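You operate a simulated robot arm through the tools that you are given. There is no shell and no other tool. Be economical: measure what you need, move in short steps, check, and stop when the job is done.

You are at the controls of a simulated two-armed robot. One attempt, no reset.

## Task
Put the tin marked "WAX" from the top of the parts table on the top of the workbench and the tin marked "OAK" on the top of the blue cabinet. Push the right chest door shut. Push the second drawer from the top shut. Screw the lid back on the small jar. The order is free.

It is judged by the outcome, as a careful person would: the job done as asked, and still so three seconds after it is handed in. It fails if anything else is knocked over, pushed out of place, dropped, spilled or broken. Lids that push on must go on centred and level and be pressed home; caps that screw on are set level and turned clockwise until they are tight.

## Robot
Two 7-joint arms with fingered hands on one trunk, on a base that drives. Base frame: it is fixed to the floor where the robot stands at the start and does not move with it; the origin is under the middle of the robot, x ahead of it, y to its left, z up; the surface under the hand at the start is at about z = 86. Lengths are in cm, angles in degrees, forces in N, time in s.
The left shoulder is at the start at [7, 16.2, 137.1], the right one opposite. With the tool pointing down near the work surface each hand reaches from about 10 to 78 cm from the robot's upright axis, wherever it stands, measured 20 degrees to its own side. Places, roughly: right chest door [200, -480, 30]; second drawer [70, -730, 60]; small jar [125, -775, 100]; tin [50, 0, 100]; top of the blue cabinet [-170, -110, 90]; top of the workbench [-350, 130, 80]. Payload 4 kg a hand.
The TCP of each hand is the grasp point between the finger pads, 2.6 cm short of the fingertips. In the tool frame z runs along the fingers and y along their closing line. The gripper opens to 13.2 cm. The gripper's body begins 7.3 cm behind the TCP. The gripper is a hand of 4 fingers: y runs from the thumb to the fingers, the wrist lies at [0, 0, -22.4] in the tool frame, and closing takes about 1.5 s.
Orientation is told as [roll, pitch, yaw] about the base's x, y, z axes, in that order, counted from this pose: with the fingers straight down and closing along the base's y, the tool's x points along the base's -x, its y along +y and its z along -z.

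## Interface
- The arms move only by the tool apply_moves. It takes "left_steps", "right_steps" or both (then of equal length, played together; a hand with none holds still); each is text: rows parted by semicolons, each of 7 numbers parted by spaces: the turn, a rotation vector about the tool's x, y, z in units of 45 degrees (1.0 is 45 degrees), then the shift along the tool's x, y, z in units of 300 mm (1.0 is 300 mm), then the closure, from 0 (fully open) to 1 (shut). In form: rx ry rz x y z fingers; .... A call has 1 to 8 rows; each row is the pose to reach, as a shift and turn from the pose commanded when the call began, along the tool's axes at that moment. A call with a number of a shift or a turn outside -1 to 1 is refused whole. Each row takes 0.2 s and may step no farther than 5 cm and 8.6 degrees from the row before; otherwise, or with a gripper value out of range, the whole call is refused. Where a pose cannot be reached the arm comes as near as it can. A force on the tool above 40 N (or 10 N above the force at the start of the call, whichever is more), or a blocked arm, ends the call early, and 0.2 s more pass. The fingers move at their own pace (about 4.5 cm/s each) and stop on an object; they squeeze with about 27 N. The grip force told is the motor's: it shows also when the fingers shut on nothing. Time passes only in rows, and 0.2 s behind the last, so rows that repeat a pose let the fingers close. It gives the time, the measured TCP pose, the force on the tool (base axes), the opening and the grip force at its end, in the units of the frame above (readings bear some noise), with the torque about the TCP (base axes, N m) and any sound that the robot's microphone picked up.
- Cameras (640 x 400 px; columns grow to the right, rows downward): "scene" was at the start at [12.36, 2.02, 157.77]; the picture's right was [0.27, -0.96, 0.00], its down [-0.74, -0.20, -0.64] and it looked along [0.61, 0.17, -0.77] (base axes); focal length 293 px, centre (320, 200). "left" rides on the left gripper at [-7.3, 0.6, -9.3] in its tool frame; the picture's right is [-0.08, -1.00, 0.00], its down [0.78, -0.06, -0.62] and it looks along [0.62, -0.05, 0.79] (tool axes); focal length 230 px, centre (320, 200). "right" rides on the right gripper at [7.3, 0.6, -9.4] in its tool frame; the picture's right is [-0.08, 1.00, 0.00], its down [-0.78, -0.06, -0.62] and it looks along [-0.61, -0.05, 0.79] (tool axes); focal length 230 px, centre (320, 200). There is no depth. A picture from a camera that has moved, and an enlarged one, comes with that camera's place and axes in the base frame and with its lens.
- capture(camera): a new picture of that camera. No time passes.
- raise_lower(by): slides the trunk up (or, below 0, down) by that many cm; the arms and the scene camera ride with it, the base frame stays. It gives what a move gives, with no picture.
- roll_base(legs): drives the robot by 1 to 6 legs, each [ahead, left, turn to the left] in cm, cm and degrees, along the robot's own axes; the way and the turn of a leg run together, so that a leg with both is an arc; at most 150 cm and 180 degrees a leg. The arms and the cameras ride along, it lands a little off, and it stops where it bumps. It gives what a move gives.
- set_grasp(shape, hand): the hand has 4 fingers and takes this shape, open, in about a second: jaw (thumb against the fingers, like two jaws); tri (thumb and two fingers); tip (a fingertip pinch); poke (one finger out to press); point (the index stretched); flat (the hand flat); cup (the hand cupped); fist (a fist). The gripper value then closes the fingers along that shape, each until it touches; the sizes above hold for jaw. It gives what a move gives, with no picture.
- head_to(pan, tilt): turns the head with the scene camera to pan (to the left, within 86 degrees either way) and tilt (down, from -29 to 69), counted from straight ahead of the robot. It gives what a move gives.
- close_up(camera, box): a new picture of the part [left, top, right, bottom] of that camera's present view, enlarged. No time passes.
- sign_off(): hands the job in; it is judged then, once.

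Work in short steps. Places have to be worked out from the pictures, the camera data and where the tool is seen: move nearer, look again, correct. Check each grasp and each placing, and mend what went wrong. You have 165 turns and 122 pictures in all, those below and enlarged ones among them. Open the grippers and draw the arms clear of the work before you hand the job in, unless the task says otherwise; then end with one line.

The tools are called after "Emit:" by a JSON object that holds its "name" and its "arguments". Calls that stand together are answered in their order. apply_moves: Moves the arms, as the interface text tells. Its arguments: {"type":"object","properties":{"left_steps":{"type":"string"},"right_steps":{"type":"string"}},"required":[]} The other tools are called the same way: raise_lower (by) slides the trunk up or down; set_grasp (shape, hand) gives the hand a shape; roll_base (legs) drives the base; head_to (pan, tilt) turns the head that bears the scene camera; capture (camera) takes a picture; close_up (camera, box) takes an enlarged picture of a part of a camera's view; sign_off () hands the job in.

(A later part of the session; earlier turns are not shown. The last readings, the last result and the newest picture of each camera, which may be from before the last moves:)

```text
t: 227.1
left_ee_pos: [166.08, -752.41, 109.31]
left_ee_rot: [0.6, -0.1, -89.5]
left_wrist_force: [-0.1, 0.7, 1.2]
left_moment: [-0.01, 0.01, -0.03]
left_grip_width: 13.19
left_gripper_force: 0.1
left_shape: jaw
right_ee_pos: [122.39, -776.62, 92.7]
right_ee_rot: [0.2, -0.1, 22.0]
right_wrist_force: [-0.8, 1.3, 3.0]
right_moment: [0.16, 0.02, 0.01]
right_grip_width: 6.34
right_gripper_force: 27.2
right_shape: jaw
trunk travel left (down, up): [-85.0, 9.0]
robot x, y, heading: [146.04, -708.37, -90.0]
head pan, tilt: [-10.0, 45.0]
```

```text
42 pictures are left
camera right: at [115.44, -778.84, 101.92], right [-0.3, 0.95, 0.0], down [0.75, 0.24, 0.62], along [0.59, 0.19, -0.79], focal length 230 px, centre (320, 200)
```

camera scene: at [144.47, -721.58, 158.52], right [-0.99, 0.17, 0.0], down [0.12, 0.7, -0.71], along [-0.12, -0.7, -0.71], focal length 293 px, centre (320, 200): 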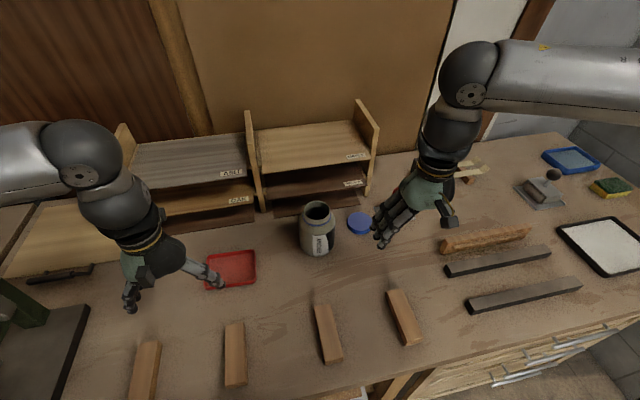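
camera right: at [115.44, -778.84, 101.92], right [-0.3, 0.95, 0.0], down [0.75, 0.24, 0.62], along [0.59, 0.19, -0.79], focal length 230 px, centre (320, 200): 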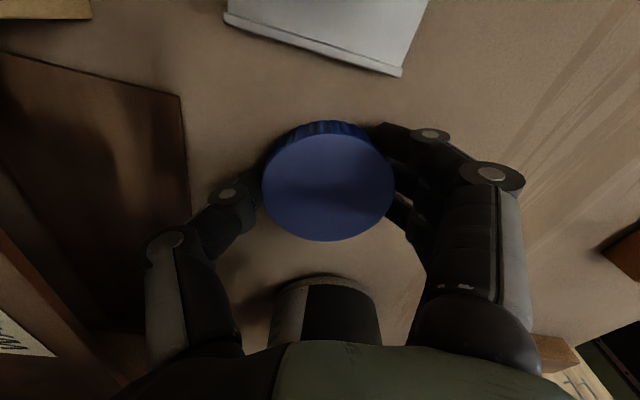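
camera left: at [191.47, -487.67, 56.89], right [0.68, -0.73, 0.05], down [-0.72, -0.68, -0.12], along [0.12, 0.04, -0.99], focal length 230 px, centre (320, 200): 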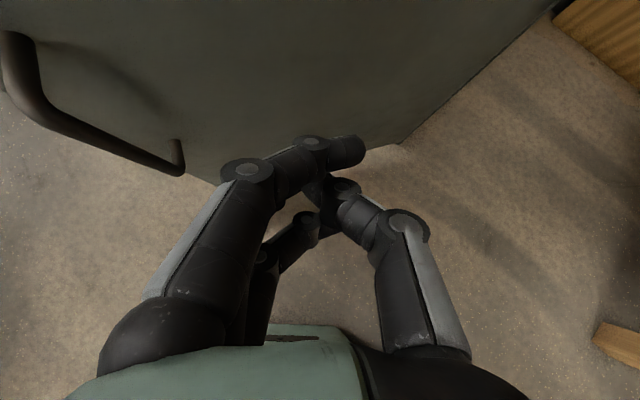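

Lid gripped (6.3 cm, 27 N). I lift it 18 cm straight up.

Emit:
{"name": "apply_moves", "arguments": {"right_steps": "0 0 0 0 0 -0.03 1;0 0 0 0 0 -0.08 1;0 0 0 0 0 -0.16 1;0 0 0 0 0 -0.26 1;0 0 0 0 0 -0.38 1;0 0 0 0 0 -0.5 1;0 0 0 0 0 -0.6 1;0 0 0 0 0 -0.6 1"}}

Emit:
{"name": "capture", "arguments": {"camera": "right"}}

Emit:
{"name": "close_up", "arguments": {"camera": "scene", "box": [270, 120, 430, 260]}}

```text
t: 228.9
left_ee_pos: [166.11, -752.3, 109.18]
left_ee_rot: [0.6, -0.1, -89.6]
left_wrist_force: [-1.1, 1.0, 0.0]
left_moment: [0.02, -0.01, 0.01]
left_grip_width: 13.17
left_gripper_force: 0.1
left_shape: jaw
right_ee_pos: [122.27, -776.6, 110.76]
right_ee_rot: [0.0, -0.3, 21.9]
right_wrist_force: [-0.2, 1.0, 0.2]
right_moment: [-0.02, 0.05, 0.01]
right_grip_width: 6.3
right_gripper_force: 26.8
right_shape: jaw
trunk travel left (down, up): [-85.0, 9.0]
robot x, y, heading: [145.99, -708.44, -89.6]
head pan, tilt: [-10.0, 45.0]
```

```text
41 pictures are left
camera right: at [115.32, -778.86, 119.97], right [-0.3, 0.95, 0.0], down [0.75, 0.23, 0.62], along [0.59, 0.19, -0.79], focal length 230 px, centre (320, 200)
```

right: 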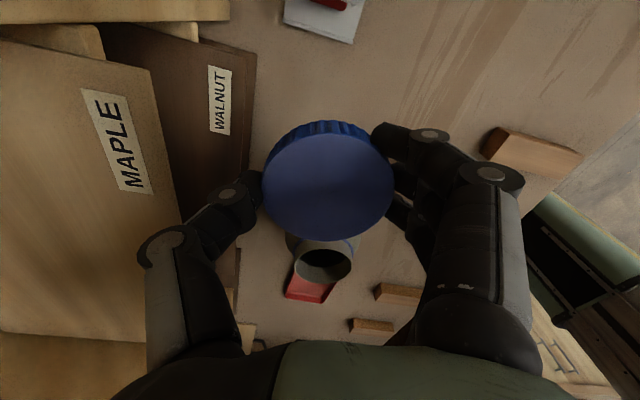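

```text
2.86 times, centred on (350, 190) of scene
camera zoom: at [144.45, -721.57, 158.53], right [-0.99, 0.17, 0.0], down [0.12, 0.7, -0.71], along [-0.12, -0.7, -0.71], focal length 837 px, centre (234, 229)
```

zoom: 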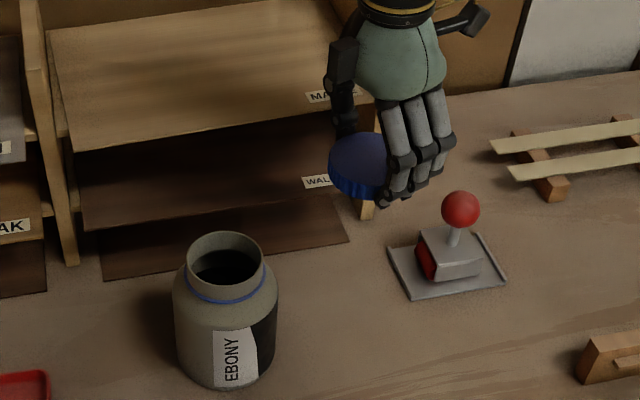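

The lid is level in the hand. I zoom the hand camera on the jar mouth to refine its position.

Emit:
{"name": "close_up", "arguments": {"camera": "right", "box": [250, 220, 390, 310]}}

```text
4.44 times, centred on (320, 265) of right
camera zoom: at [115.32, -778.86, 119.97], right [-0.3, 0.95, 0.0], down [0.75, 0.23, 0.62], along [0.59, 0.19, -0.79], focal length 1022 px, centre (320, -89)
```

zoom: 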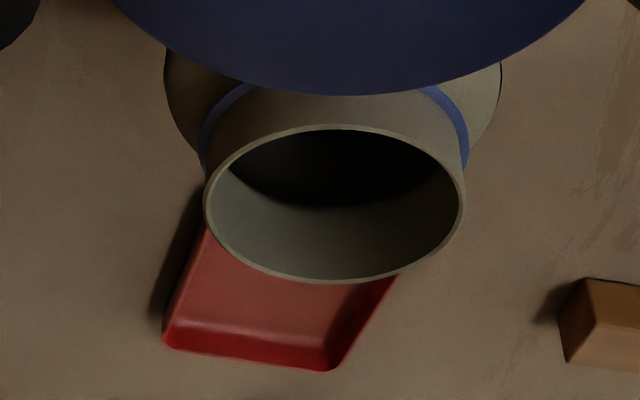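

All three rays meet at z≈103.5: the mouth is at (136.6, -771.8). I carry the lid above it, also turning to yaw ≈60° to leave plenty of clockwise travel.

Emit:
{"name": "apply_moves", "arguments": {"right_steps": "0 0 -0.12 -0.07 -0.005 0 1;0 0 -0.24 -0.15 -0.01 0 1;0 0 -0.36 -0.23 -0.02 0 1;0 0 -0.48 -0.31 -0.03 0 1;0 0 -0.6 -0.39 -0.04 0 1;0 0 -0.72 -0.46 -0.045 0 1;0 0 -0.85 -0.51 -0.045 0 1;0 0 -0.85 -0.51 -0.045 0 1"}}

Emit:
{"name": "capture", "arguments": {"camera": "right"}}

Emit:
{"name": "close_up", "arguments": {"camera": "scene", "box": [250, 130, 390, 270]}}

```text
t: 230.7
left_ee_pos: [166.21, -752.33, 109.25]
left_ee_rot: [0.6, -0.1, -89.6]
left_wrist_force: [-0.8, 0.1, 0.4]
left_moment: [-0.02, -0.01, -0.02]
left_grip_width: 13.19
left_gripper_force: 0.0
left_shape: jaw
right_ee_pos: [137.01, -772.18, 110.68]
right_ee_rot: [0.0, -0.2, 60.3]
right_wrist_force: [0.2, -0.3, -0.1]
right_moment: [-0.02, -0.02, -0.02]
right_grip_width: 6.32
right_gripper_force: 27.3
right_shape: jaw
trunk travel left (down, up): [-85.0, 9.0]
robot x, y, heading: [145.76, -708.56, -89.7]
head pan, tilt: [-10.0, 45.0]
```

```text
38 pictures are left
camera right: at [132.88, -778.32, 119.93], right [-0.83, 0.56, 0.0], down [0.44, 0.65, 0.62], along [0.35, 0.51, -0.79], focal length 230 px, centre (320, 200)
```

right: 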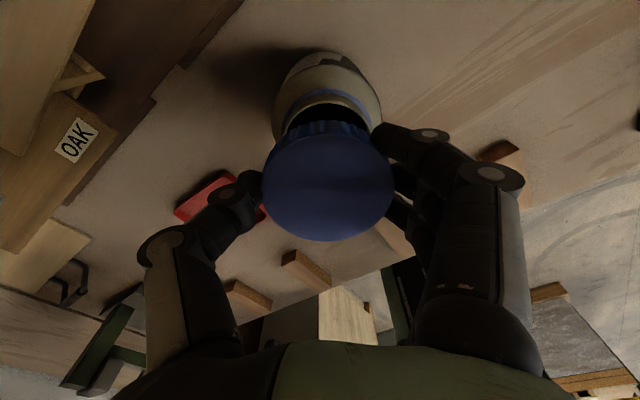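

```text
2.86 times, centred on (320, 200) of scene
camera zoom: at [144.46, -721.54, 158.53], right [-0.99, 0.17, 0.0], down [0.12, 0.7, -0.71], along [-0.12, -0.7, -0.71], focal length 837 px, centre (320, 200)
```

zoom: 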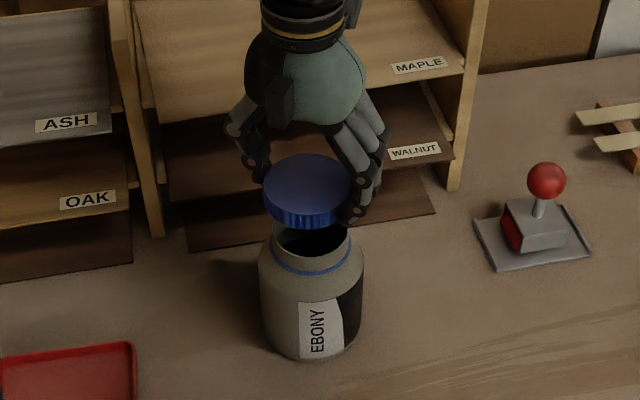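

I check lateral alignment using the hand camera's view of the jar neck behind the lid.

Emit:
{"name": "close_up", "arguments": {"camera": "right", "box": [240, 40, 420, 250]}}

```text
1.90 times, centred on (330, 145) of right
camera zoom: at [132.88, -778.32, 119.93], right [-0.83, 0.56, 0.0], down [0.44, 0.65, 0.62], along [0.35, 0.51, -0.79], focal length 438 px, centre (301, 305)
```

zoom: 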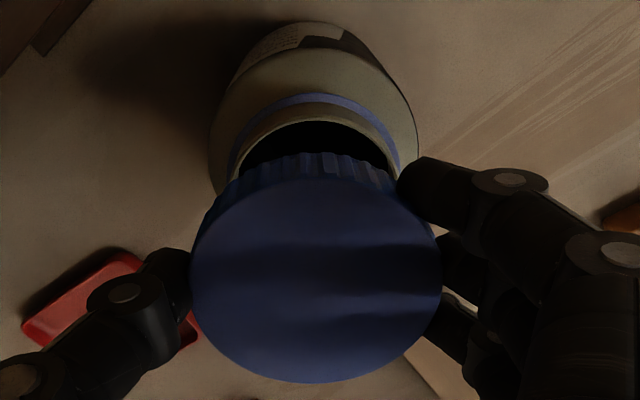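

Hand-camera alignment puts lid (136.7, -771.9) and mouth (136.7, -771.7) within about 3 mm of each other. I lower to just above the rim.

Emit:
{"name": "apply_moves", "arguments": {"right_steps": "0 0 0 0.003 0.002 0.04 1;0 0 0 0.005 0.003 0.08 1;0 0 0 0.005 0.003 0.115 1;0 0 0 0.005 0.003 0.115 1"}}

Emit:
{"name": "close_up", "arguments": {"camera": "scene", "box": [270, 170, 370, 250]}}

Emit:
{"name": "close_up", "arguments": {"camera": "right", "box": [240, 40, 420, 250]}}

```text
t: 231.7
left_ee_pos: [166.15, -752.28, 109.31]
left_ee_rot: [0.5, 0.0, -89.6]
left_wrist_force: [0.7, -0.7, 0.2]
left_moment: [0.01, -0.02, 0.0]
left_grip_width: 13.18
left_gripper_force: 0.1
left_shape: jaw
right_ee_pos: [136.91, -772.34, 107.3]
right_ee_rot: [0.0, -0.2, 60.2]
right_wrist_force: [0.0, -0.3, 0.0]
right_moment: [-0.01, -0.01, -0.01]
right_grip_width: 6.33
right_gripper_force: 27.1
right_shape: jaw
trunk travel left (down, up): [-85.0, 9.0]
robot x, y, heading: [146.24, -708.63, -89.9]
head pan, tilt: [-10.0, 45.0]
```

```text
5.00 times, centred on (320, 210) of scene
camera zoom: at [144.49, -721.52, 158.53], right [-0.99, 0.17, 0.0], down [0.12, 0.7, -0.71], along [-0.12, -0.7, -0.71], focal length 1465 px, centre (320, 150)
```

zoom: 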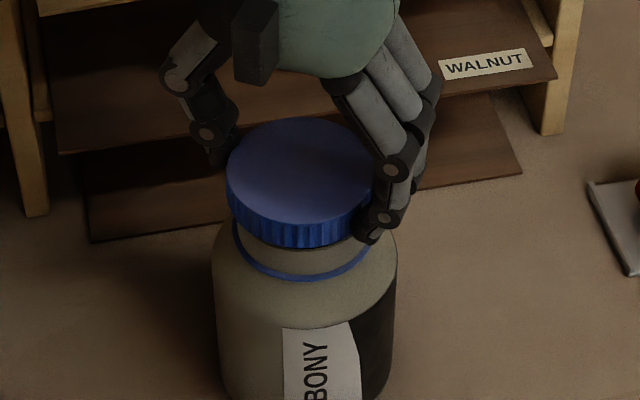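

```text
1.90 times, centred on (330, 145) of right
camera zoom: at [132.76, -778.39, 116.5], right [-0.83, 0.56, 0.0], down [0.44, 0.65, 0.62], along [0.35, 0.51, -0.79], focal length 438 px, centre (301, 305)
```

zoom: 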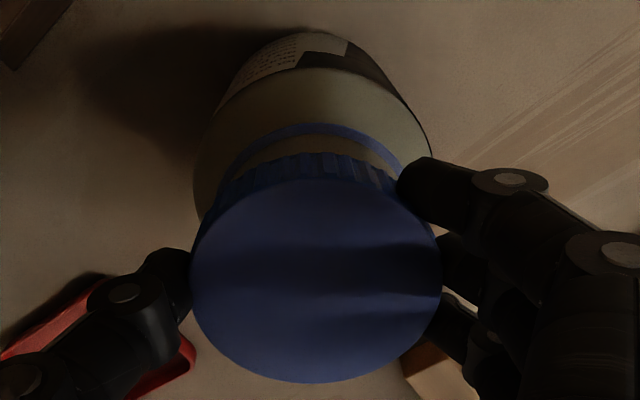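

Lid and neck are aligned in both views. I lower until contact.

Emit:
{"name": "apply_moves", "arguments": {"right_steps": "0 0 0 0 0 0.012 1;0 0 0 0 0 0.024 1;0 0 0 0 0 0.034 1;0 0 0 0 0 0.034 1"}}

```text
t: 232.7
left_ee_pos: [166.12, -752.33, 109.32]
left_ee_rot: [0.6, -0.1, -89.6]
left_wrist_force: [0.5, -0.5, -0.3]
left_moment: [-0.01, 0.01, 0.0]
left_grip_width: 13.17
left_gripper_force: 0.2
left_shape: jaw
right_ee_pos: [136.85, -772.28, 106.31]
right_ee_rot: [-0.1, 0.0, 60.2]
right_wrist_force: [-0.5, -0.2, 11.3]
right_moment: [0.0, 0.38, 0.02]
right_grip_width: 6.33
right_gripper_force: 27.0
right_shape: jaw
trunk travel left (down, up): [-85.0, 9.0]
robot x, y, heading: [146.23, -708.22, -90.0]
head pan, tilt: [-10.0, 45.0]
```

Contact at 11 N, but the moment says it bears on the -x rim only, so the lid sits a bit too far toward +x. I lift 3 mm, shift 2.5 mm toward -x and lower again.

Emit:
{"name": "apply_moves", "arguments": {"right_steps": "0 0 0 0 0 -0.015 1;0 0 0 0.004 0.007 -0.015 1;0 0 0 0.004 0.007 -0.005 1;0 0 0 0.004 0.007 0.003 1;0 0 0 0.004 0.007 0.003 1"}}

```text
t: 233.9
left_ee_pos: [166.21, -752.37, 109.35]
left_ee_rot: [0.6, -0.1, -89.7]
left_wrist_force: [0.7, -0.1, -0.6]
left_moment: [0.03, 0.02, 0.03]
left_grip_width: 13.19
left_gripper_force: 0.1
left_shape: jaw
right_ee_pos: [136.55, -772.24, 106.16]
right_ee_rot: [0.0, -0.1, 60.3]
right_wrist_force: [-0.2, 1.0, 0.6]
right_moment: [-0.01, -0.04, -0.01]
right_grip_width: 6.3
right_gripper_force: 26.9
right_shape: jaw
trunk travel left (down, up): [-85.0, 9.0]
robot x, y, heading: [145.84, -708.48, -89.7]
head pan, tilt: [-10.0, 45.0]
```

No force now at a lower height, so the lid is slipping over the rim. I lower further.

Emit:
{"name": "apply_moves", "arguments": {"right_steps": "0 0 0 0 0 0.006 1;0 0 0 0 0 0.012 1;0 0 0 0 0 0.018 1;0 0 0 0 0 0.018 1"}}

```text
t: 234.9
left_ee_pos: [166.18, -752.39, 109.35]
left_ee_rot: [0.6, -0.1, -89.6]
left_wrist_force: [0.4, 0.0, 0.3]
left_moment: [-0.02, 0.02, -0.02]
left_grip_width: 13.17
left_gripper_force: 0.0
left_shape: jaw
right_ee_pos: [136.6, -772.19, 105.67]
right_ee_rot: [0.1, -0.2, 60.1]
right_wrist_force: [-0.3, 0.6, 0.2]
right_moment: [0.0, -0.02, -0.01]
right_grip_width: 6.33
right_gripper_force: 26.4
right_shape: jaw
trunk travel left (down, up): [-85.0, 9.0]
robot x, y, heading: [145.92, -708.55, -89.8]
head pan, tilt: [-10.0, 45.0]
```

Still free at 105.7. I continue down in small steps.

Emit:
{"name": "apply_moves", "arguments": {"right_steps": "0 0 0 0 0 0.006 1;0 0 0 0 0 0.012 1;0 0 0 0 0 0.018 1;0 0 0 0 0 0.024 1;0 0 0 0 0 0.024 1"}}

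Emit:
{"name": "close_up", "arguments": {"camera": "scene", "box": [270, 170, 370, 250]}}

```text
t: 236.1
left_ee_pos: [166.1, -752.14, 109.36]
left_ee_rot: [0.6, -0.2, -89.7]
left_wrist_force: [0.1, -0.3, 0.2]
left_moment: [0.03, -0.02, -0.01]
left_grip_width: 13.19
left_gripper_force: 0.0
left_shape: jaw
right_ee_pos: [136.8, -772.23, 105.27]
right_ee_rot: [-0.2, 0.0, 60.0]
right_wrist_force: [-0.7, -5.2, 29.4]
right_moment: [0.17, 0.3, 0.0]
right_grip_width: 6.27
right_gripper_force: 26.8
right_shape: jaw
trunk travel left (down, up): [-85.0, 9.0]
robot x, y, heading: [145.98, -708.34, -89.8]
head pan, tilt: [-10.0, 45.0]
```

```text
5.00 times, centred on (320, 210) of scene
camera zoom: at [144.53, -721.22, 158.59], right [-0.99, 0.17, 0.0], down [0.12, 0.7, -0.71], along [-0.12, -0.7, -0.71], focal length 1465 px, centre (320, 150)
```

zoom: 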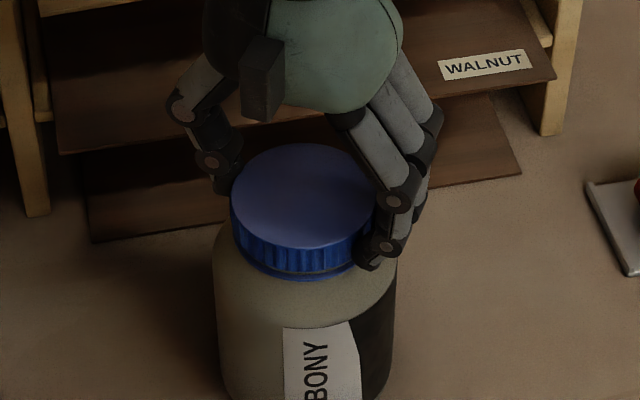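

The lid dropped ~1 cm over the neck and now bears evenly on the thread (29 N, small moment). I start screwing clockwise, 45° first.

Emit:
{"name": "apply_moves", "arguments": {"right_steps": "0 0 0.14 0.001 0.0005 0 1;0 0 0.28 0.0025 0.001 0 1;0 0 0.42 0.004 0.0015 0 1;0 0 0.56 0.005 0.002 0 1;0 0 0.7 0.0065 0.0025 0 1;0 0 0.85 0.0075 0.003 0 1;0 0 1 0.0086 0.0036 0 1;0 0 1 0.0086 0.0036 0 1"}}

Emit:
{"name": "close_up", "arguments": {"camera": "scene", "box": [270, 170, 370, 250]}}

```text
t: 237.9
left_ee_pos: [166.11, -752.07, 109.48]
left_ee_rot: [0.6, -0.2, -89.7]
left_wrist_force: [0.4, -0.7, 0.1]
left_moment: [0.0, -0.04, 0.0]
left_grip_width: 13.2
left_gripper_force: 0.0
left_shape: jaw
right_ee_pos: [136.32, -772.14, 105.19]
right_ee_rot: [-0.1, -0.2, 15.1]
right_wrist_force: [-6.5, 2.7, 28.8]
right_moment: [0.52, 0.13, 0.0]
right_grip_width: 6.3
right_gripper_force: 26.8
right_shape: jaw
trunk travel left (down, up): [-85.0, 9.0]
robot x, y, heading: [146.07, -708.36, -89.8]
head pan, tilt: [-10.0, 45.0]
```

```text
5.00 times, centred on (320, 210) of scene
camera zoom: at [144.4, -721.02, 158.58], right [-0.99, 0.17, 0.0], down [0.12, 0.69, -0.71], along [-0.12, -0.7, -0.7], focal length 1465 px, centre (320, 150)
```

zoom: 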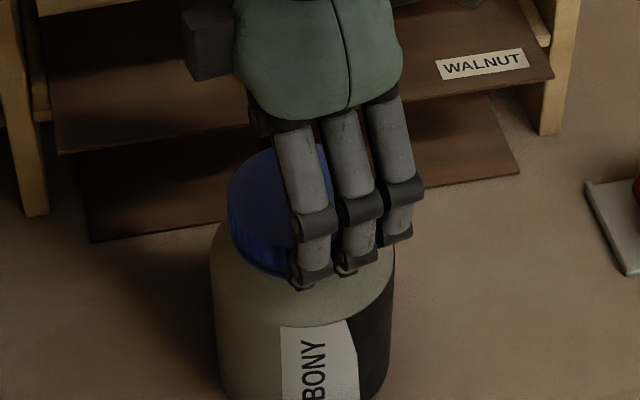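

The jar stays put (label unmoved) while the lid turns. I continue another 45°, easing the side force.

Emit:
{"name": "apply_moves", "arguments": {"right_steps": "0 0 0.14 0.0013 0.0006 0.0003 1;0 0 0.28 0.0026 0.0012 0.0006 1;0 0 0.42 0.004 0.0018 0.0009 1;0 0 0.56 0.0052 0.0024 0.0012 1;0 0 0.7 0.0065 0.003 0.0015 1;0 0 0.85 0.0078 0.0035 0.0018 1;0 0 1 0.009 0.004 0.002 1;0 0 1 0.009 0.004 0.002 1"}}

Emit:
{"name": "apply_moves", "arguments": {"right_steps": "0 0 0.14 0.0013 0 0.0003 1;0 0 0.28 0.0026 0 0.0006 1;0 0 0.42 0.004 0 0.0009 1;0 0 0.56 0.0052 0 0.0012 1;0 0 0.7 0.0065 0 0.0015 1;0 0 0.85 0.0078 0 0.0018 1;0 0 1 0.009 0 0.002 1;0 0 1 0.009 0 0.002 1"}}

```text
t: 239.7
left_ee_pos: [166.1, -751.98, 109.44]
left_ee_rot: [0.6, -0.3, -89.5]
left_wrist_force: [0.0, -0.2, -0.4]
left_moment: [-0.01, -0.01, 0.0]
left_grip_width: 13.2
left_gripper_force: 0.1
left_shape: jaw
right_ee_pos: [136.17, -771.94, 105.14]
right_ee_rot: [-0.1, -0.3, -29.9]
right_wrist_force: [-5.7, 9.0, 27.4]
right_moment: [0.56, -0.27, 0.07]
right_grip_width: 6.29
right_gripper_force: 26.9
right_shape: jaw
trunk travel left (down, up): [-85.0, 9.0]
robot x, y, heading: [146.14, -708.44, -89.7]
head pan, tilt: [-10.0, 45.0]
```

```text
t: 241.5
left_ee_pos: [166.21, -752.05, 109.34]
left_ee_rot: [0.5, -0.2, -89.5]
left_wrist_force: [0.2, 1.6, 1.2]
left_moment: [-0.01, -0.01, 0.0]
left_grip_width: 13.21
left_gripper_force: 0.1
left_shape: jaw
right_ee_pos: [136.08, -771.99, 105.07]
right_ee_rot: [0.1, -0.1, -74.7]
right_wrist_force: [4.3, 4.7, 21.4]
right_moment: [0.07, -0.28, 0.0]
right_grip_width: 6.31
right_gripper_force: 27.0
right_shape: jaw
trunk travel left (down, up): [-85.0, 9.0]
robot x, y, heading: [145.76, -708.63, -89.8]
head pan, tilt: [-10.0, 45.0]
```

It is threading: z has crept down to 105.07 after 135°. I check the picture and keep turning.

Emit:
{"name": "apply_moves", "arguments": {"right_steps": "0 0 0.14 0 0 0.0005 1;0 0 0.28 0 0 0.001 1;0 0 0.42 0 0 0.0015 1;0 0 0.56 0 0 0.002 1;0 0 0.7 0 0 0.0025 1;0 0 0.85 0 0 0.003 1;0 0 1 0 0 0.003 1;0 0 1 0 0 0.003 1"}}

Emit:
{"name": "close_up", "arguments": {"camera": "scene", "box": [270, 170, 370, 250]}}

```text
t: 243.3
left_ee_pos: [166.29, -752.19, 109.35]
left_ee_rot: [0.5, -0.2, -89.6]
left_wrist_force: [-0.5, 0.3, 0.1]
left_moment: [-0.02, 0.0, -0.03]
left_grip_width: 13.17
left_gripper_force: 0.1
left_shape: jaw
right_ee_pos: [136.15, -772.03, 104.91]
right_ee_rot: [0.1, 0.0, -119.8]
right_wrist_force: [9.2, -0.3, 24.9]
right_moment: [-0.2, -0.44, 0.09]
right_grip_width: 6.3
right_gripper_force: 27.0
right_shape: jaw
trunk travel left (down, up): [-85.0, 9.0]
robot x, y, heading: [145.93, -708.61, -89.9]
head pan, tilt: [-10.0, 45.0]
```

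```text
5.00 times, centred on (320, 210) of scene
camera zoom: at [144.76, -721.14, 158.58], right [-0.99, 0.17, 0.0], down [0.12, 0.69, -0.71], along [-0.12, -0.7, -0.71], focal length 1465 px, centre (320, 150)
```

zoom: 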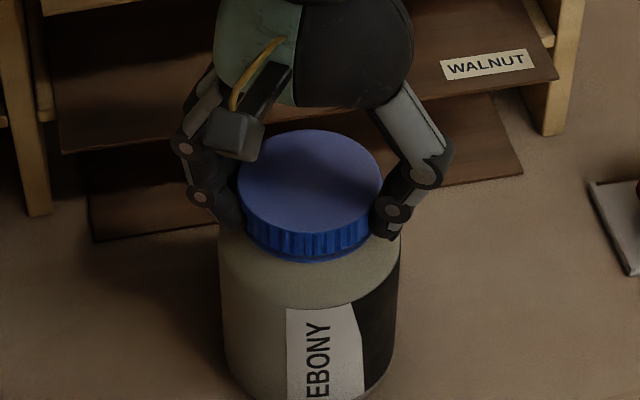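

The lid looks level and low on the neck. I continue 45° more with a small +x correction for the side force.

Emit:
{"name": "apply_moves", "arguments": {"right_steps": "0 0 0.14 0.001 0.002 0.0005 1;0 0 0.28 0.002 0.003 0.001 1;0 0 0.42 0.003 0.004 0.0015 1;0 0 0.56 0.003 0.005 0.002 1;0 0 0.7 0.003 0.0058 0.0025 1;0 0 0.85 0.003 0.0058 0.003 1;0 0 1 0.003 0.0058 0.003 1;0 0 1 0.003 0.0058 0.003 1"}}

```text
t: 245.1
left_ee_pos: [166.48, -752.14, 109.4]
left_ee_rot: [0.4, -0.2, -89.5]
left_wrist_force: [0.1, 0.0, 0.6]
left_moment: [0.02, -0.01, 0.03]
left_grip_width: 13.21
left_gripper_force: 0.0
left_shape: jaw
right_ee_pos: [136.4, -771.98, 104.91]
right_ee_rot: [0.1, 0.0, -164.9]
right_wrist_force: [11.7, -0.9, 29.8]
right_moment: [-0.38, -0.33, 0.11]
right_grip_width: 6.31
right_gripper_force: 27.1
right_shape: jaw
trunk travel left (down, up): [-85.0, 9.0]
robot x, y, heading: [146.02, -708.65, -89.7]
head pan, tilt: [-10.0, 45.0]
```

225° turned, with torque still low. I try another 45°.

Emit:
{"name": "apply_moves", "arguments": {"right_steps": "0 0 0.14 0.001 0.001 0.0005 1;0 0 0.28 0.002 0.001 0.001 1;0 0 0.42 0.003 0.001 0.0015 1;0 0 0.56 0.004 0.001 0.002 1;0 0 0.7 0.005 0.001 0.0025 1;0 0 0.85 0.005 0.001 0.003 1;0 0 1 0.005 0.001 0.003 1;0 0 1 0.005 0.001 0.003 1"}}

Emit:
{"name": "close_up", "arguments": {"camera": "scene", "box": [270, 170, 370, 250]}}

```text
t: 246.9
left_ee_pos: [166.08, -752.19, 109.41]
left_ee_rot: [0.6, -0.3, -89.6]
left_wrist_force: [-0.5, -0.1, 0.3]
left_moment: [0.01, -0.04, -0.03]
left_grip_width: 13.19
left_gripper_force: 0.1
left_shape: jaw
right_ee_pos: [136.09, -772.01, 104.79]
right_ee_rot: [0.0, 0.0, 150.0]
right_wrist_force: [-3.3, -7.9, 29.9]
right_moment: [-0.41, 0.23, 0.27]
right_grip_width: 6.28
right_gripper_force: 26.9
right_shape: jaw
trunk travel left (down, up): [-85.0, 9.0]
robot x, y, heading: [145.66, -708.21, -90.1]
head pan, tilt: [-10.0, 45.0]
```

```text
5.00 times, centred on (320, 210) of scene
camera zoom: at [144.47, -721.23, 158.56], right [-0.99, 0.17, 0.0], down [0.12, 0.7, -0.71], along [-0.12, -0.7, -0.71], focal length 1465 px, centre (320, 150)
```

zoom: 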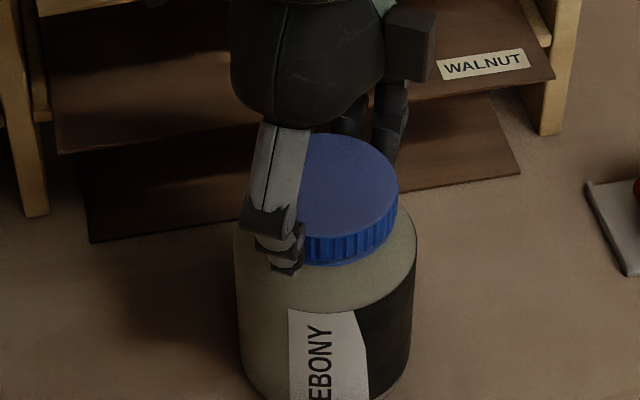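

The jar has shifted about 1 cm and turned ~10°, and torque has risen to 0.27 N·m, so the lid is starting to bind. I turn 20° more to see the torque.

Emit:
{"name": "apply_moves", "arguments": {"right_steps": "0 0 0.11 0 0 0.0005 1;0 0 0.22 0 0 0.001 1;0 0 0.33 0 0 0.001 1;0 0 0.44 0 0 0.001 1;0 0 0.44 0 0 0.001 1"}}

Emit:
{"name": "close_up", "arguments": {"camera": "scene", "box": [270, 170, 370, 250]}}

```text
t: 247.5
left_ee_pos: [166.29, -752.0, 109.37]
left_ee_rot: [0.4, -0.2, -89.7]
left_wrist_force: [0.8, -0.1, -0.1]
left_moment: [0.02, 0.05, 0.0]
left_grip_width: 13.19
left_gripper_force: 0.0
left_shape: jaw
right_ee_pos: [136.31, -772.84, 104.77]
right_ee_rot: [-0.3, 0.0, 141.1]
right_wrist_force: [-1.5, 9.3, 30.5]
right_moment: [0.27, 0.09, -0.01]
right_grip_width: 6.29
right_gripper_force: 26.3
right_shape: jaw
right hand out of reach, approached as far as the arm can: row 2, 3
trunk travel left (down, up): [-85.0, 9.0]
robot x, y, heading: [145.53, -708.3, -90.0]
head pan, tilt: [-10.0, 45.0]
stopped in row 3 (right hand): the force on the tool passed its limit at 41 N (the readings are from after the stop); the commanded pose is now the measured one
```

```text
5.00 times, centred on (320, 210) of scene
camera zoom: at [144.6, -720.98, 158.56], right [-0.99, 0.17, 0.0], down [0.12, 0.69, -0.71], along [-0.12, -0.7, -0.7], focal length 1465 px, centre (320, 150)
```

zoom: 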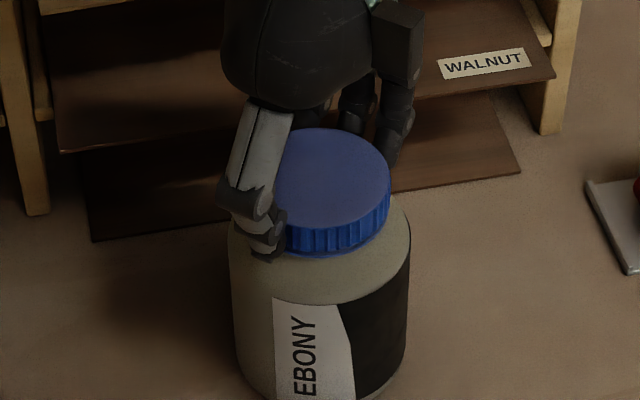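

The wrist is at its limit. I relieve the pressure, open the fingers and rise clear.

Emit:
{"name": "apply_moves", "arguments": {"right_steps": "0 0 0 0 0 -0.008 1;0 0 0 0 0 -0.008 0.8;0 0 0 0 0 -0.008 0.5;0 0 0 0 0 -0.008 0.28;0 0 0 0 0 -0.008 0.28;0 0 0 0 0 -0.008 0.28;0 0 0 0 0 -0.008 0.28"}}

Emit:
{"name": "apply_moves", "arguments": {"right_steps": "0 0 0 0 0 -0.05 0.28;0 0 0 0 0 -0.12 0.28;0 0 0 0 0 -0.2 0.28;0 0 0 0 0 -0.25 0.28;0 0 0 0 0 -0.25 0.28"}}

Emit:
{"name": "close_up", "arguments": {"camera": "scene", "box": [260, 150, 380, 250]}}

```text
t: 249.1
left_ee_pos: [166.18, -752.45, 109.23]
left_ee_rot: [0.6, 0.0, -89.7]
left_wrist_force: [-1.6, -0.3, -0.4]
left_moment: [0.02, -0.02, 0.02]
left_grip_width: 13.18
left_gripper_force: 0.0
left_shape: jaw
right_ee_pos: [136.22, -773.42, 104.39]
right_ee_rot: [-0.6, -0.2, 141.2]
right_wrist_force: [0.9, -0.7, 0.8]
right_moment: [0.04, 0.0, 0.04]
right_grip_width: 9.45
right_gripper_force: 0.1
right_shape: jaw
trunk travel left (down, up): [-85.0, 9.0]
robot x, y, heading: [145.83, -708.54, -89.7]
head pan, tilt: [-10.0, 45.0]
```

```text
t: 250.3
left_ee_pos: [166.11, -752.37, 109.09]
left_ee_rot: [0.6, 0.0, -89.7]
left_wrist_force: [-0.6, -1.0, 1.0]
left_moment: [0.0, 0.02, 0.01]
left_grip_width: 13.19
left_gripper_force: 0.1
left_shape: jaw
right_ee_pos: [137.05, -774.53, 111.15]
right_ee_rot: [-0.5, -0.1, 141.3]
right_wrist_force: [-0.2, 0.1, -1.0]
right_moment: [0.02, -0.02, 0.01]
right_grip_width: 9.48
right_gripper_force: 0.2
right_shape: jaw
right hand out of reach, approached as far as the arm can: row 1, 2, 3, 4, 5
trunk travel left (down, up): [-85.0, 9.0]
robot x, y, heading: [145.56, -708.61, -89.8]
head pan, tilt: [-10.0, 45.0]
```

```text
4.00 times, centred on (320, 200) of scene
camera zoom: at [144.44, -721.6, 158.52], right [-0.99, 0.17, 0.0], down [0.12, 0.7, -0.71], along [-0.12, -0.7, -0.71], focal length 1172 px, centre (320, 200)
```

zoom: 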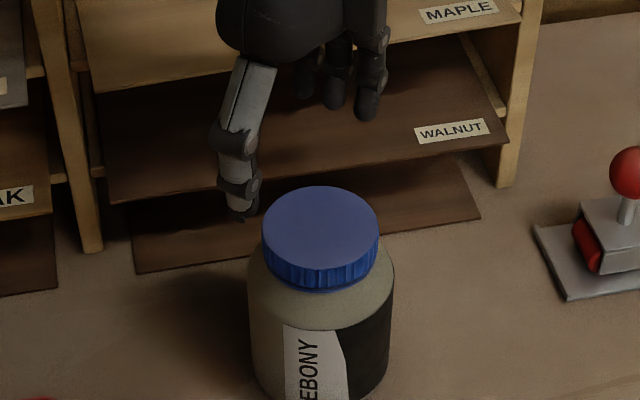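

The lid sits level on the jar. I turn the open hand back counter-clockwise 180° above it for a second bite.

Emit:
{"name": "apply_moves", "arguments": {"right_steps": "0 0 -0.14 0 0 0 0.28;0 0 -0.28 0 0 0 0.28;0 0 -0.42 0 0 0 0.28;0 0 -0.56 0 0 0 0.28;0 0 -0.7 0 0 0 0.28;0 0 -0.85 0 0 0 0.28;0 0 -1 0 0 0 0.28"}}

Emit:
{"name": "apply_moves", "arguments": {"right_steps": "0 0 -0.14 0 0 0 0.28;0 0 -0.28 0 0 0 0.28;0 0 -0.42 0 0 0 0.28;0 0 -0.56 0 0 0 0.28;0 0 -0.7 0 0 0 0.28;0 0 -0.85 0 0 0 0.28;0 0 -1 0 0 0 0.28"}}

Emit:
{"name": "apply_moves", "arguments": {"right_steps": "0 0 -0.14 0 0 0 0.28;0 0 -0.28 0 0 0 0.28;0 0 -0.42 0 0 0 0.28;0 0 -0.56 0 0 0 0.28;0 0 -0.7 0 0 0 0.28;0 0 -0.85 0 0 0 0.28;0 0 -1 0 0 0 0.28"}}

Emit:
{"name": "apply_moves", "arguments": {"right_steps": "0 0 -0.14 0 0 0 0.28;0 0 -0.28 0 0 0 0.28;0 0 -0.42 0 0 0 0.28;0 0 -0.56 0 0 0 0.28;0 0 -0.7 0 0 0 0.28;0 0 -0.85 0 0 0 0.28;0 0 -1 0 0 0 0.28"}}

Emit:
{"name": "capture", "arguments": {"camera": "right"}}

```text
t: 251.9
left_ee_pos: [166.15, -752.39, 109.36]
left_ee_rot: [0.6, 0.0, -89.7]
left_wrist_force: [-0.3, 0.7, 0.4]
left_moment: [-0.02, -0.01, 0.01]
left_grip_width: 13.19
left_gripper_force: 0.0
left_shape: jaw
right_ee_pos: [137.05, -774.56, 111.18]
right_ee_rot: [-0.5, 0.1, -173.6]
right_wrist_force: [0.5, 0.3, 0.2]
right_moment: [0.01, 0.0, -0.01]
right_grip_width: 9.47
right_gripper_force: 0.2
right_shape: jaw
trunk travel left (down, up): [-85.0, 9.0]
robot x, y, heading: [145.74, -708.23, -89.8]
head pan, tilt: [-10.0, 45.0]
```

```text
t: 253.5
left_ee_pos: [166.14, -752.42, 109.24]
left_ee_rot: [0.5, 0.0, -89.7]
left_wrist_force: [0.2, -0.8, -0.6]
left_moment: [-0.01, 0.02, -0.02]
left_grip_width: 13.2
left_gripper_force: 0.1
left_shape: jaw
right_ee_pos: [137.2, -774.52, 111.41]
right_ee_rot: [-0.2, 0.5, -128.6]
right_wrist_force: [-1.1, -0.4, -0.6]
right_moment: [-0.02, 0.0, 0.0]
right_grip_width: 9.48
right_gripper_force: 0.0
right_shape: jaw
trunk travel left (down, up): [-85.0, 9.0]
robot x, y, heading: [146.3, -708.58, -90.1]
head pan, tilt: [-10.0, 45.0]
```

```text
t: 255.1
left_ee_pos: [166.05, -752.37, 109.3]
left_ee_rot: [0.6, 0.0, -89.7]
left_wrist_force: [-0.2, 0.4, 0.4]
left_moment: [-0.02, 0.03, 0.05]
left_grip_width: 13.21
left_gripper_force: 0.1
left_shape: jaw
right_ee_pos: [137.03, -774.51, 111.29]
right_ee_rot: [0.2, 0.5, -83.6]
right_wrist_force: [0.4, -0.1, -0.7]
right_moment: [-0.01, 0.0, -0.01]
right_grip_width: 9.47
right_gripper_force: 0.1
right_shape: jaw
trunk travel left (down, up): [-85.0, 9.0]
robot x, y, heading: [145.96, -708.34, -89.9]
head pan, tilt: [-10.0, 45.0]
```

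```text
t: 256.7
left_ee_pos: [166.08, -752.34, 109.1]
left_ee_rot: [0.6, -0.1, -89.7]
left_wrist_force: [0.7, -0.3, 0.0]
left_moment: [0.01, 0.03, 0.01]
left_grip_width: 13.21
left_gripper_force: 0.0
left_shape: jaw
right_ee_pos: [137.08, -774.45, 111.29]
right_ee_rot: [0.5, 0.2, -38.6]
right_wrist_force: [-0.1, 0.2, 1.1]
right_moment: [-0.01, -0.03, 0.0]
right_grip_width: 9.48
right_gripper_force: 0.1
right_shape: jaw
trunk travel left (down, up): [-85.0, 9.0]
robot x, y, heading: [145.64, -708.43, -89.8]
head pan, tilt: [-10.0, 45.0]
```

```text
27 pictures are left
camera right: at [131.73, -769.58, 120.58], right [0.68, 0.73, 0.01], down [0.57, -0.54, 0.61], along [0.45, -0.41, -0.79], focal length 230 px, centre (320, 200)
```

right: 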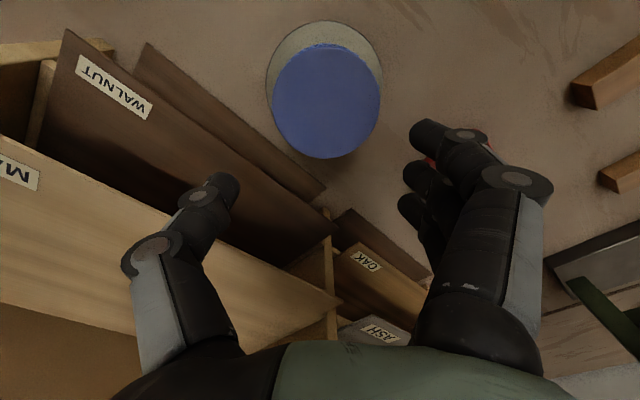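

Lid centre is about (135.4, -772.4). I centre the hand (allowing for the pad offset), descend around the lid and close.

Emit:
{"name": "apply_moves", "arguments": {"right_steps": "0.011 -0.004 0 0.04 0.004 0 0.28;0.011 -0.004 0 0.085 0.007 0 0.28;0.011 -0.004 0 0.085 0.007 0.07 0.28;0.011 -0.004 0 0.085 0.007 0.14 0.28;0.011 -0.004 0 0.085 0.007 0.19 0.28;0.011 -0.004 0 0.085 0.007 0.216 0.28;0.011 -0.004 0 0.085 0.007 0.216 0.28"}}

Emit:
{"name": "capture", "arguments": {"camera": "right"}}

```text
t: 258.3
left_ee_pos: [166.1, -752.28, 109.27]
left_ee_rot: [0.6, -0.1, -89.7]
left_wrist_force: [-0.2, -0.9, -0.3]
left_moment: [0.02, 0.0, -0.01]
left_grip_width: 13.2
left_gripper_force: 0.0
left_shape: jaw
right_ee_pos: [135.24, -772.62, 104.93]
right_ee_rot: [0.0, 0.0, -38.8]
right_wrist_force: [-0.1, 0.5, 0.2]
right_moment: [0.0, 0.0, 0.0]
right_grip_width: 9.47
right_gripper_force: 0.0
right_shape: jaw
trunk travel left (down, up): [-85.0, 9.0]
robot x, y, heading: [145.9, -708.74, -89.8]
head pan, tilt: [-10.0, 45.0]
```

```text
26 pictures are left
camera right: at [129.9, -767.68, 114.06], right [0.68, 0.73, 0.0], down [0.57, -0.54, 0.62], along [0.45, -0.42, -0.79], focal length 230 px, centre (320, 200)
```

right: 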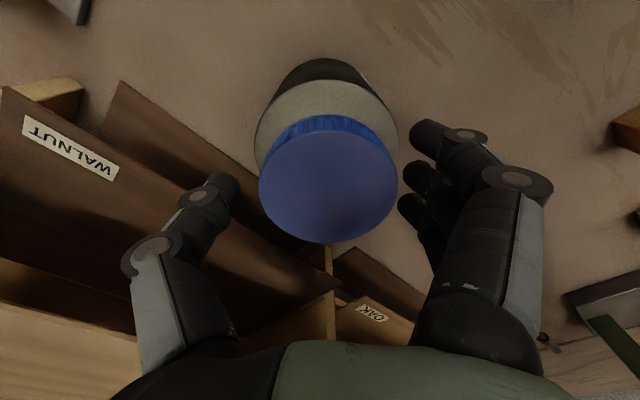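

Centred exactly as when gripped before. I lower 3 mm, close, and check.

Emit:
{"name": "apply_moves", "arguments": {"right_steps": "0 0 0 0 0 0.01 0.4;0 0 0 0 0 0.01 0.5;0 0 0 0 0 0.01 0.65;0 0 0 0 0 0.01 0.8;0 0 0 0 0 0.01 1;0 0 0 0 0 0.01 1;0 0 0 0 0 0.01 1;0 0 0 0 0 0.018 1"}}

Emit:
{"name": "apply_moves", "arguments": {"right_steps": "0 0 0.14 0 0 0 1;0 0 0.28 0 0 0 1;0 0 0.42 0 0 0 1;0 0 0.56 0 0 0 1;0 0 0.7 0 0 0 1;0 0 0.85 0 0 0 1;0 0 1 0 0 0 1;0 0 1 0 0 0 1"}}

Emit:
{"name": "close_up", "arguments": {"camera": "scene", "box": [260, 150, 380, 250]}}

```text
t: 260.1
left_ee_pos: [166.1, -752.35, 109.21]
left_ee_rot: [0.6, -0.1, -89.7]
left_wrist_force: [0.0, -0.4, -0.3]
left_moment: [0.0, -0.02, 0.02]
left_grip_width: 13.19
left_gripper_force: 0.1
left_shape: jaw
right_ee_pos: [135.25, -772.58, 104.42]
right_ee_rot: [-0.1, 0.0, -38.8]
right_wrist_force: [0.7, -0.1, 7.7]
right_moment: [0.06, -0.12, -0.03]
right_grip_width: 6.3
right_gripper_force: 26.9
right_shape: jaw
trunk travel left (down, up): [-85.0, 9.0]
robot x, y, heading: [146.06, -708.97, -89.7]
head pan, tilt: [-10.0, 45.0]
```

```text
t: 261.9
left_ee_pos: [166.15, -752.24, 109.37]
left_ee_rot: [0.7, -0.1, -89.7]
left_wrist_force: [-0.1, -1.1, -0.1]
left_moment: [0.03, 0.0, -0.03]
left_grip_width: 13.19
left_gripper_force: 0.1
left_shape: jaw
right_ee_pos: [135.22, -772.58, 104.35]
right_ee_rot: [0.0, 0.0, -83.8]
right_wrist_force: [0.1, -0.1, 13.8]
right_moment: [-0.01, -0.1, 0.35]
right_grip_width: 6.31
right_gripper_force: 27.3
right_shape: jaw
trunk travel left (down, up): [-85.0, 9.0]
robot x, y, heading: [145.93, -708.33, -89.8]
head pan, tilt: [-10.0, 45.0]
```

```text
4.00 times, centred on (320, 200) of scene
camera zoom: at [144.51, -721.28, 158.56], right [-0.99, 0.17, 0.0], down [0.12, 0.7, -0.71], along [-0.12, -0.7, -0.71], focal length 1172 px, centre (320, 200)
```

zoom: 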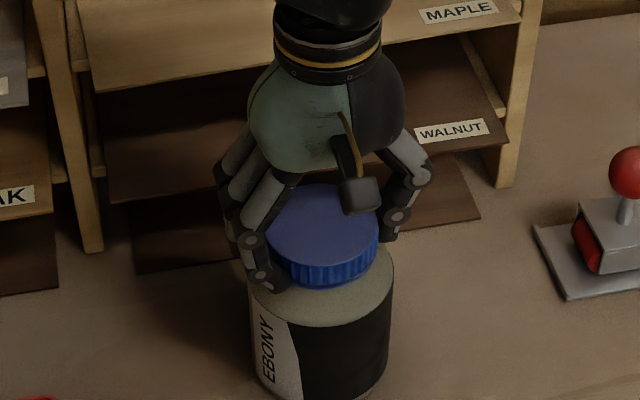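

Torque is 0.35 N·m and now the jar mostly turns with the lid, i.e. the lid is binding. I press down harder for more friction and turn again to test tightness.

Emit:
{"name": "apply_moves", "arguments": {"right_steps": "0 0 0 0 0 0.004 1;0 0 0 0 0 0.007 1;0 0 0.14 0 0 0.007 1;0 0 0.28 0 0 0.007 1;0 0 0.42 0 0 0.007 1;0 0 0.56 0 0 0.007 1;0 0 0.7 0 0 0.007 1;0 0 0.7 0 0 0.007 1"}}

Emit:
{"name": "close_up", "arguments": {"camera": "scene", "box": [260, 150, 380, 250]}}

```text
t: 263.7
left_ee_pos: [166.13, -752.16, 109.32]
left_ee_rot: [0.6, -0.2, -89.7]
left_wrist_force: [-0.4, 0.8, 0.6]
left_moment: [-0.03, -0.02, -0.01]
left_grip_width: 13.18
left_gripper_force: 0.0
left_shape: jaw
right_ee_pos: [135.19, -772.4, 104.26]
right_ee_rot: [0.2, -0.1, -115.2]
right_wrist_force: [0.5, -0.2, 25.1]
right_moment: [-0.05, -0.15, 0.5]
right_grip_width: 6.3
right_gripper_force: 27.0
right_shape: jaw
trunk travel left (down, up): [-85.0, 9.0]
robot x, y, heading: [145.97, -708.49, -89.8]
head pan, tilt: [-10.0, 45.0]
```

```text
4.00 times, centred on (320, 200) of scene
camera zoom: at [144.55, -721.1, 158.58], right [-0.99, 0.17, 0.0], down [0.12, 0.69, -0.71], along [-0.12, -0.7, -0.71], focal length 1172 px, centre (320, 200)
```

zoom: 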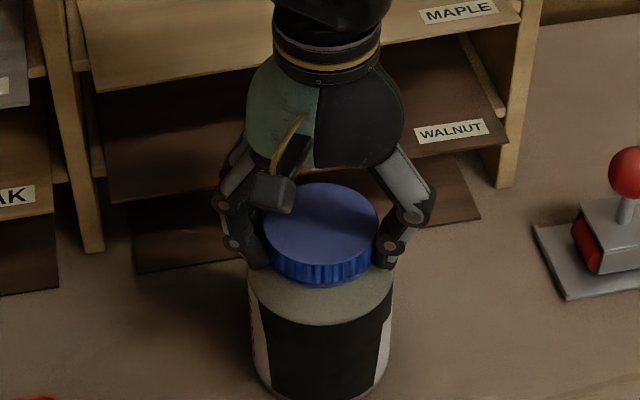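

Torque reached 0.5 N·m with the lid and jar now turning as one, so the lid is tight. One last firmer twist for good measure.

Emit:
{"name": "apply_moves", "arguments": {"right_steps": "0 0 0 0 0 0.003 1;0 0 0.1 0 0 0.003 1;0 0 0.2 0 0 0.003 1;0 0 0.3 0 0 0.003 1;0 0 0.4 0 0 0.003 1;0 0 0.4 0 0 0.003 1"}}

```text
t: 265.1
left_ee_pos: [166.17, -752.06, 109.36]
left_ee_rot: [0.6, -0.2, -89.8]
left_wrist_force: [-1.0, 0.5, 0.9]
left_moment: [-0.03, -0.03, 0.02]
left_grip_width: 13.19
left_gripper_force: 0.2
left_shape: jaw
right_ee_pos: [135.31, -772.49, 104.32]
right_ee_rot: [0.2, -0.2, -133.4]
right_wrist_force: [0.9, 0.3, 28.7]
right_moment: [-0.09, -0.13, 0.59]
right_grip_width: 6.34
right_gripper_force: 27.3
right_shape: jaw
trunk travel left (down, up): [-85.0, 9.0]
robot x, y, heading: [146.03, -708.75, -89.7]
head pan, tilt: [-10.0, 45.0]
```

0.59 N·m with no further descent: tight. I relieve the press, open, and rise clear.

Emit:
{"name": "apply_moves", "arguments": {"right_steps": "0 0 0 0 0 -0.006 1;0 0 0 0 0 -0.009 0.8;0 0 0 0 0 -0.009 0.6;0 0 0 0 0 -0.009 0.4;0 0 0 0 0 -0.009 0.25;0 0 0 0 0 -0.009 0.2;0 0 0 0 0 -0.009 0.2;0 0 0 0 0 -0.009 0.2"}}

Emit:
{"name": "apply_moves", "arguments": {"right_steps": "0 0 0 0 0 -0.05 0.2;0 0 0 0 0 -0.12 0.2;0 0 0 0 0 -0.2 0.2;0 0 0 0 0 -0.3 0.2;0 0 0 0 0 -0.42 0.2;0 0 0 0 0 -0.45 0.1"}}

Emit:
{"name": "close_up", "arguments": {"camera": "scene", "box": [260, 150, 380, 250]}}

```text
t: 266.9
left_ee_pos: [166.13, -752.36, 109.3]
left_ee_rot: [0.6, 0.0, -89.7]
left_wrist_force: [0.2, -0.3, 0.6]
left_moment: [-0.02, 0.03, 0.0]
left_grip_width: 13.18
left_gripper_force: 0.0
left_shape: jaw
right_ee_pos: [135.23, -772.69, 104.19]
right_ee_rot: [0.1, 0.1, -133.3]
right_wrist_force: [-0.2, 0.5, -0.4]
right_moment: [-0.04, -0.05, 0.0]
right_grip_width: 10.53
right_gripper_force: 0.1
right_shape: jaw
trunk travel left (down, up): [-85.0, 9.0]
robot x, y, heading: [145.73, -708.43, -89.7]
head pan, tilt: [-10.0, 45.0]
```

```text
t: 268.3
left_ee_pos: [166.09, -752.26, 109.11]
left_ee_rot: [0.6, -0.1, -89.7]
left_wrist_force: [0.2, -0.2, -0.7]
left_moment: [0.0, 0.01, -0.01]
left_grip_width: 13.18
left_gripper_force: 0.0
left_shape: jaw
right_ee_pos: [135.24, -772.72, 117.69]
right_ee_rot: [-0.1, 0.0, -133.4]
right_wrist_force: [0.3, -0.3, 0.2]
right_moment: [0.0, -0.01, -0.01]
right_grip_width: 11.86
right_gripper_force: 0.1
right_shape: jaw
trunk travel left (down, up): [-85.0, 9.0]
robot x, y, heading: [145.94, -708.55, -89.6]
head pan, tilt: [-10.0, 45.0]
```

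```text
4.00 times, centred on (320, 200) of scene
camera zoom: at [144.47, -721.51, 158.53], right [-0.99, 0.17, 0.0], down [0.12, 0.7, -0.71], along [-0.12, -0.7, -0.71], focal length 1172 px, centre (320, 200)
```

zoom: 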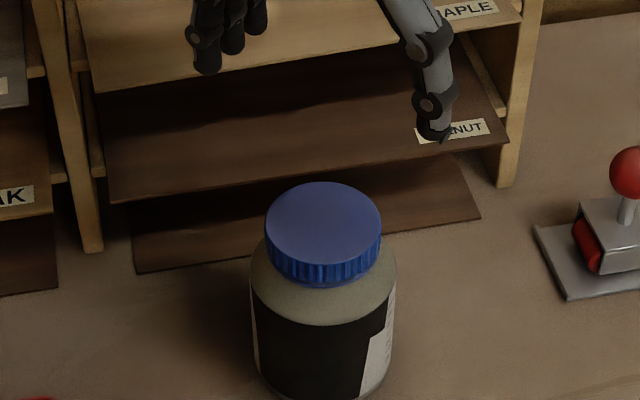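

The lid is level and seated. I back the robot away and take a last look at the jar and drawers.

Emit:
{"name": "roll_base", "arguments": {"legs": [[-60, 0, 0]]}}

Emit:
{"name": "head_to", "arguments": {"pan": -25, "tilt": 30}}

Emit:
{"name": "capture", "arguments": {"camera": "scene"}}

```text
t: 271.7
left_ee_pos: [165.98, -692.27, 109.21]
left_ee_rot: [0.6, 0.0, -89.5]
left_wrist_force: [0.1, -0.5, 0.0]
left_moment: [-0.01, -0.02, -0.03]
left_grip_width: 13.19
left_gripper_force: 0.1
left_shape: jaw
right_ee_pos: [135.12, -712.59, 117.64]
right_ee_rot: [0.0, -0.1, -133.1]
right_wrist_force: [0.0, -0.8, -0.4]
right_moment: [-0.01, 0.01, 0.0]
right_grip_width: 11.87
right_gripper_force: 0.1
right_shape: jaw
trunk travel left (down, up): [-85.0, 9.0]
robot x, y, heading: [145.51, -648.25, -89.7]
head pan, tilt: [-10.0, 45.0]
```

```text
t: 272.5
left_ee_pos: [165.95, -692.06, 109.29]
left_ee_rot: [0.6, -0.1, -89.6]
left_wrist_force: [0.4, 0.1, 0.4]
left_moment: [0.0, 0.01, 0.0]
left_grip_width: 13.17
left_gripper_force: 0.1
left_shape: jaw
right_ee_pos: [134.97, -712.41, 117.65]
right_ee_rot: [0.1, 0.0, -133.2]
right_wrist_force: [0.0, -0.8, 0.4]
right_moment: [0.02, 0.0, 0.0]
right_grip_width: 11.87
right_gripper_force: 0.0
right_shape: jaw
trunk travel left (down, up): [-85.0, 9.0]
robot x, y, heading: [145.29, -647.94, -89.7]
head pan, tilt: [-25.0, 30.0]
```

```text
22 pictures are left
camera scene: at [141.89, -661.48, 160.79], right [-0.91, 0.42, 0.0], down [0.21, 0.45, -0.87], along [-0.36, -0.79, -0.5], focal length 293 px, centre (320, 200)
```

scene: 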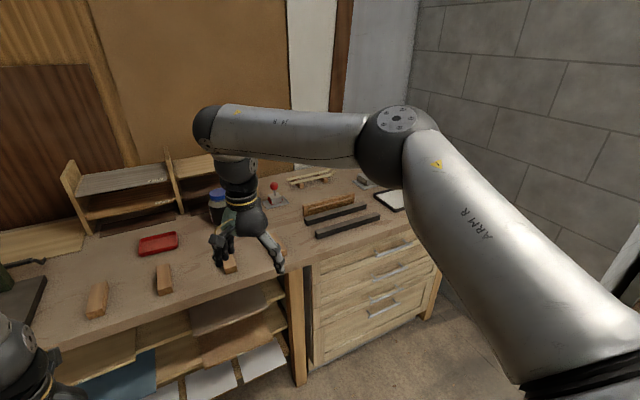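

I zoom on the drawer stack to confirm that the second drawer is flush.

Emit:
{"name": "close_up", "arguments": {"camera": "scene", "box": [290, 220, 460, 380]}}

Emit:
{"name": "head_to", "arguments": {"pan": 86, "tilt": 30}}

Emit:
{"name": "roll_base", "arguments": {"legs": [[0, 0, 45]]}}

Emit:
{"name": "capture", "arguments": {"camera": "scene"}}

```text
2.50 times, centred on (375, 300) of scene
camera zoom: at [141.89, -661.48, 160.79], right [-0.91, 0.42, 0.0], down [0.21, 0.45, -0.87], along [-0.36, -0.79, -0.5], focal length 733 px, centre (182, -50)
```

zoom: 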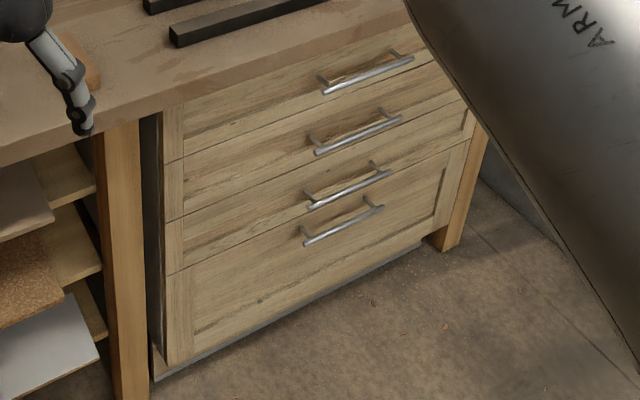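

```text
t: 274.4
left_ee_pos: [165.9, -692.28, 109.23]
left_ee_rot: [0.6, -0.2, -89.7]
left_wrist_force: [-0.4, 0.6, -0.3]
left_moment: [0.0, -0.01, 0.01]
left_grip_width: 13.21
left_gripper_force: 0.0
left_shape: jaw
right_ee_pos: [135.01, -712.44, 117.75]
right_ee_rot: [-0.1, 0.0, -133.2]
right_wrist_force: [-0.6, -0.4, 0.0]
right_moment: [-0.02, -0.03, 0.0]
right_grip_width: 11.85
right_gripper_force: 0.1
right_shape: jaw
trunk travel left (down, up): [-85.0, 9.0]
robot x, y, heading: [145.77, -648.42, -89.9]
head pan, tilt: [85.9, 30.0]
```

```text
t: 276.8
left_ee_pos: [190.91, -665.33, 109.24]
left_ee_rot: [0.6, -0.1, -44.9]
left_wrist_force: [0.6, 0.3, -0.5]
left_moment: [0.02, -0.01, -0.04]
left_grip_width: 13.19
left_gripper_force: 0.2
left_shape: jaw
right_ee_pos: [183.27, -701.56, 117.66]
right_ee_rot: [0.1, 0.0, -88.6]
right_wrist_force: [0.2, -0.3, -0.2]
right_moment: [-0.02, 0.02, -0.01]
right_grip_width: 11.85
right_gripper_force: 0.0
right_shape: jaw
trunk travel left (down, up): [-85.0, 9.0]
robot x, y, heading: [145.78, -648.36, -45.1]
head pan, tilt: [85.9, 30.0]
```

```text
20 pictures are left
camera scene: at [156.03, -646.0, 160.8], right [0.65, -0.76, 0.0], down [-0.38, -0.33, -0.87], along [0.66, 0.57, -0.5], focal length 293 px, centre (320, 200)
```

scene: 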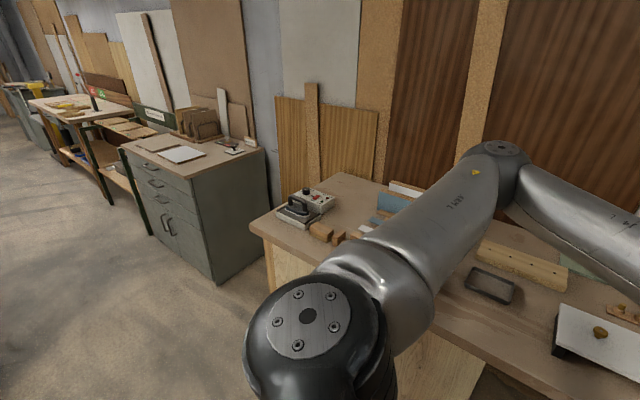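

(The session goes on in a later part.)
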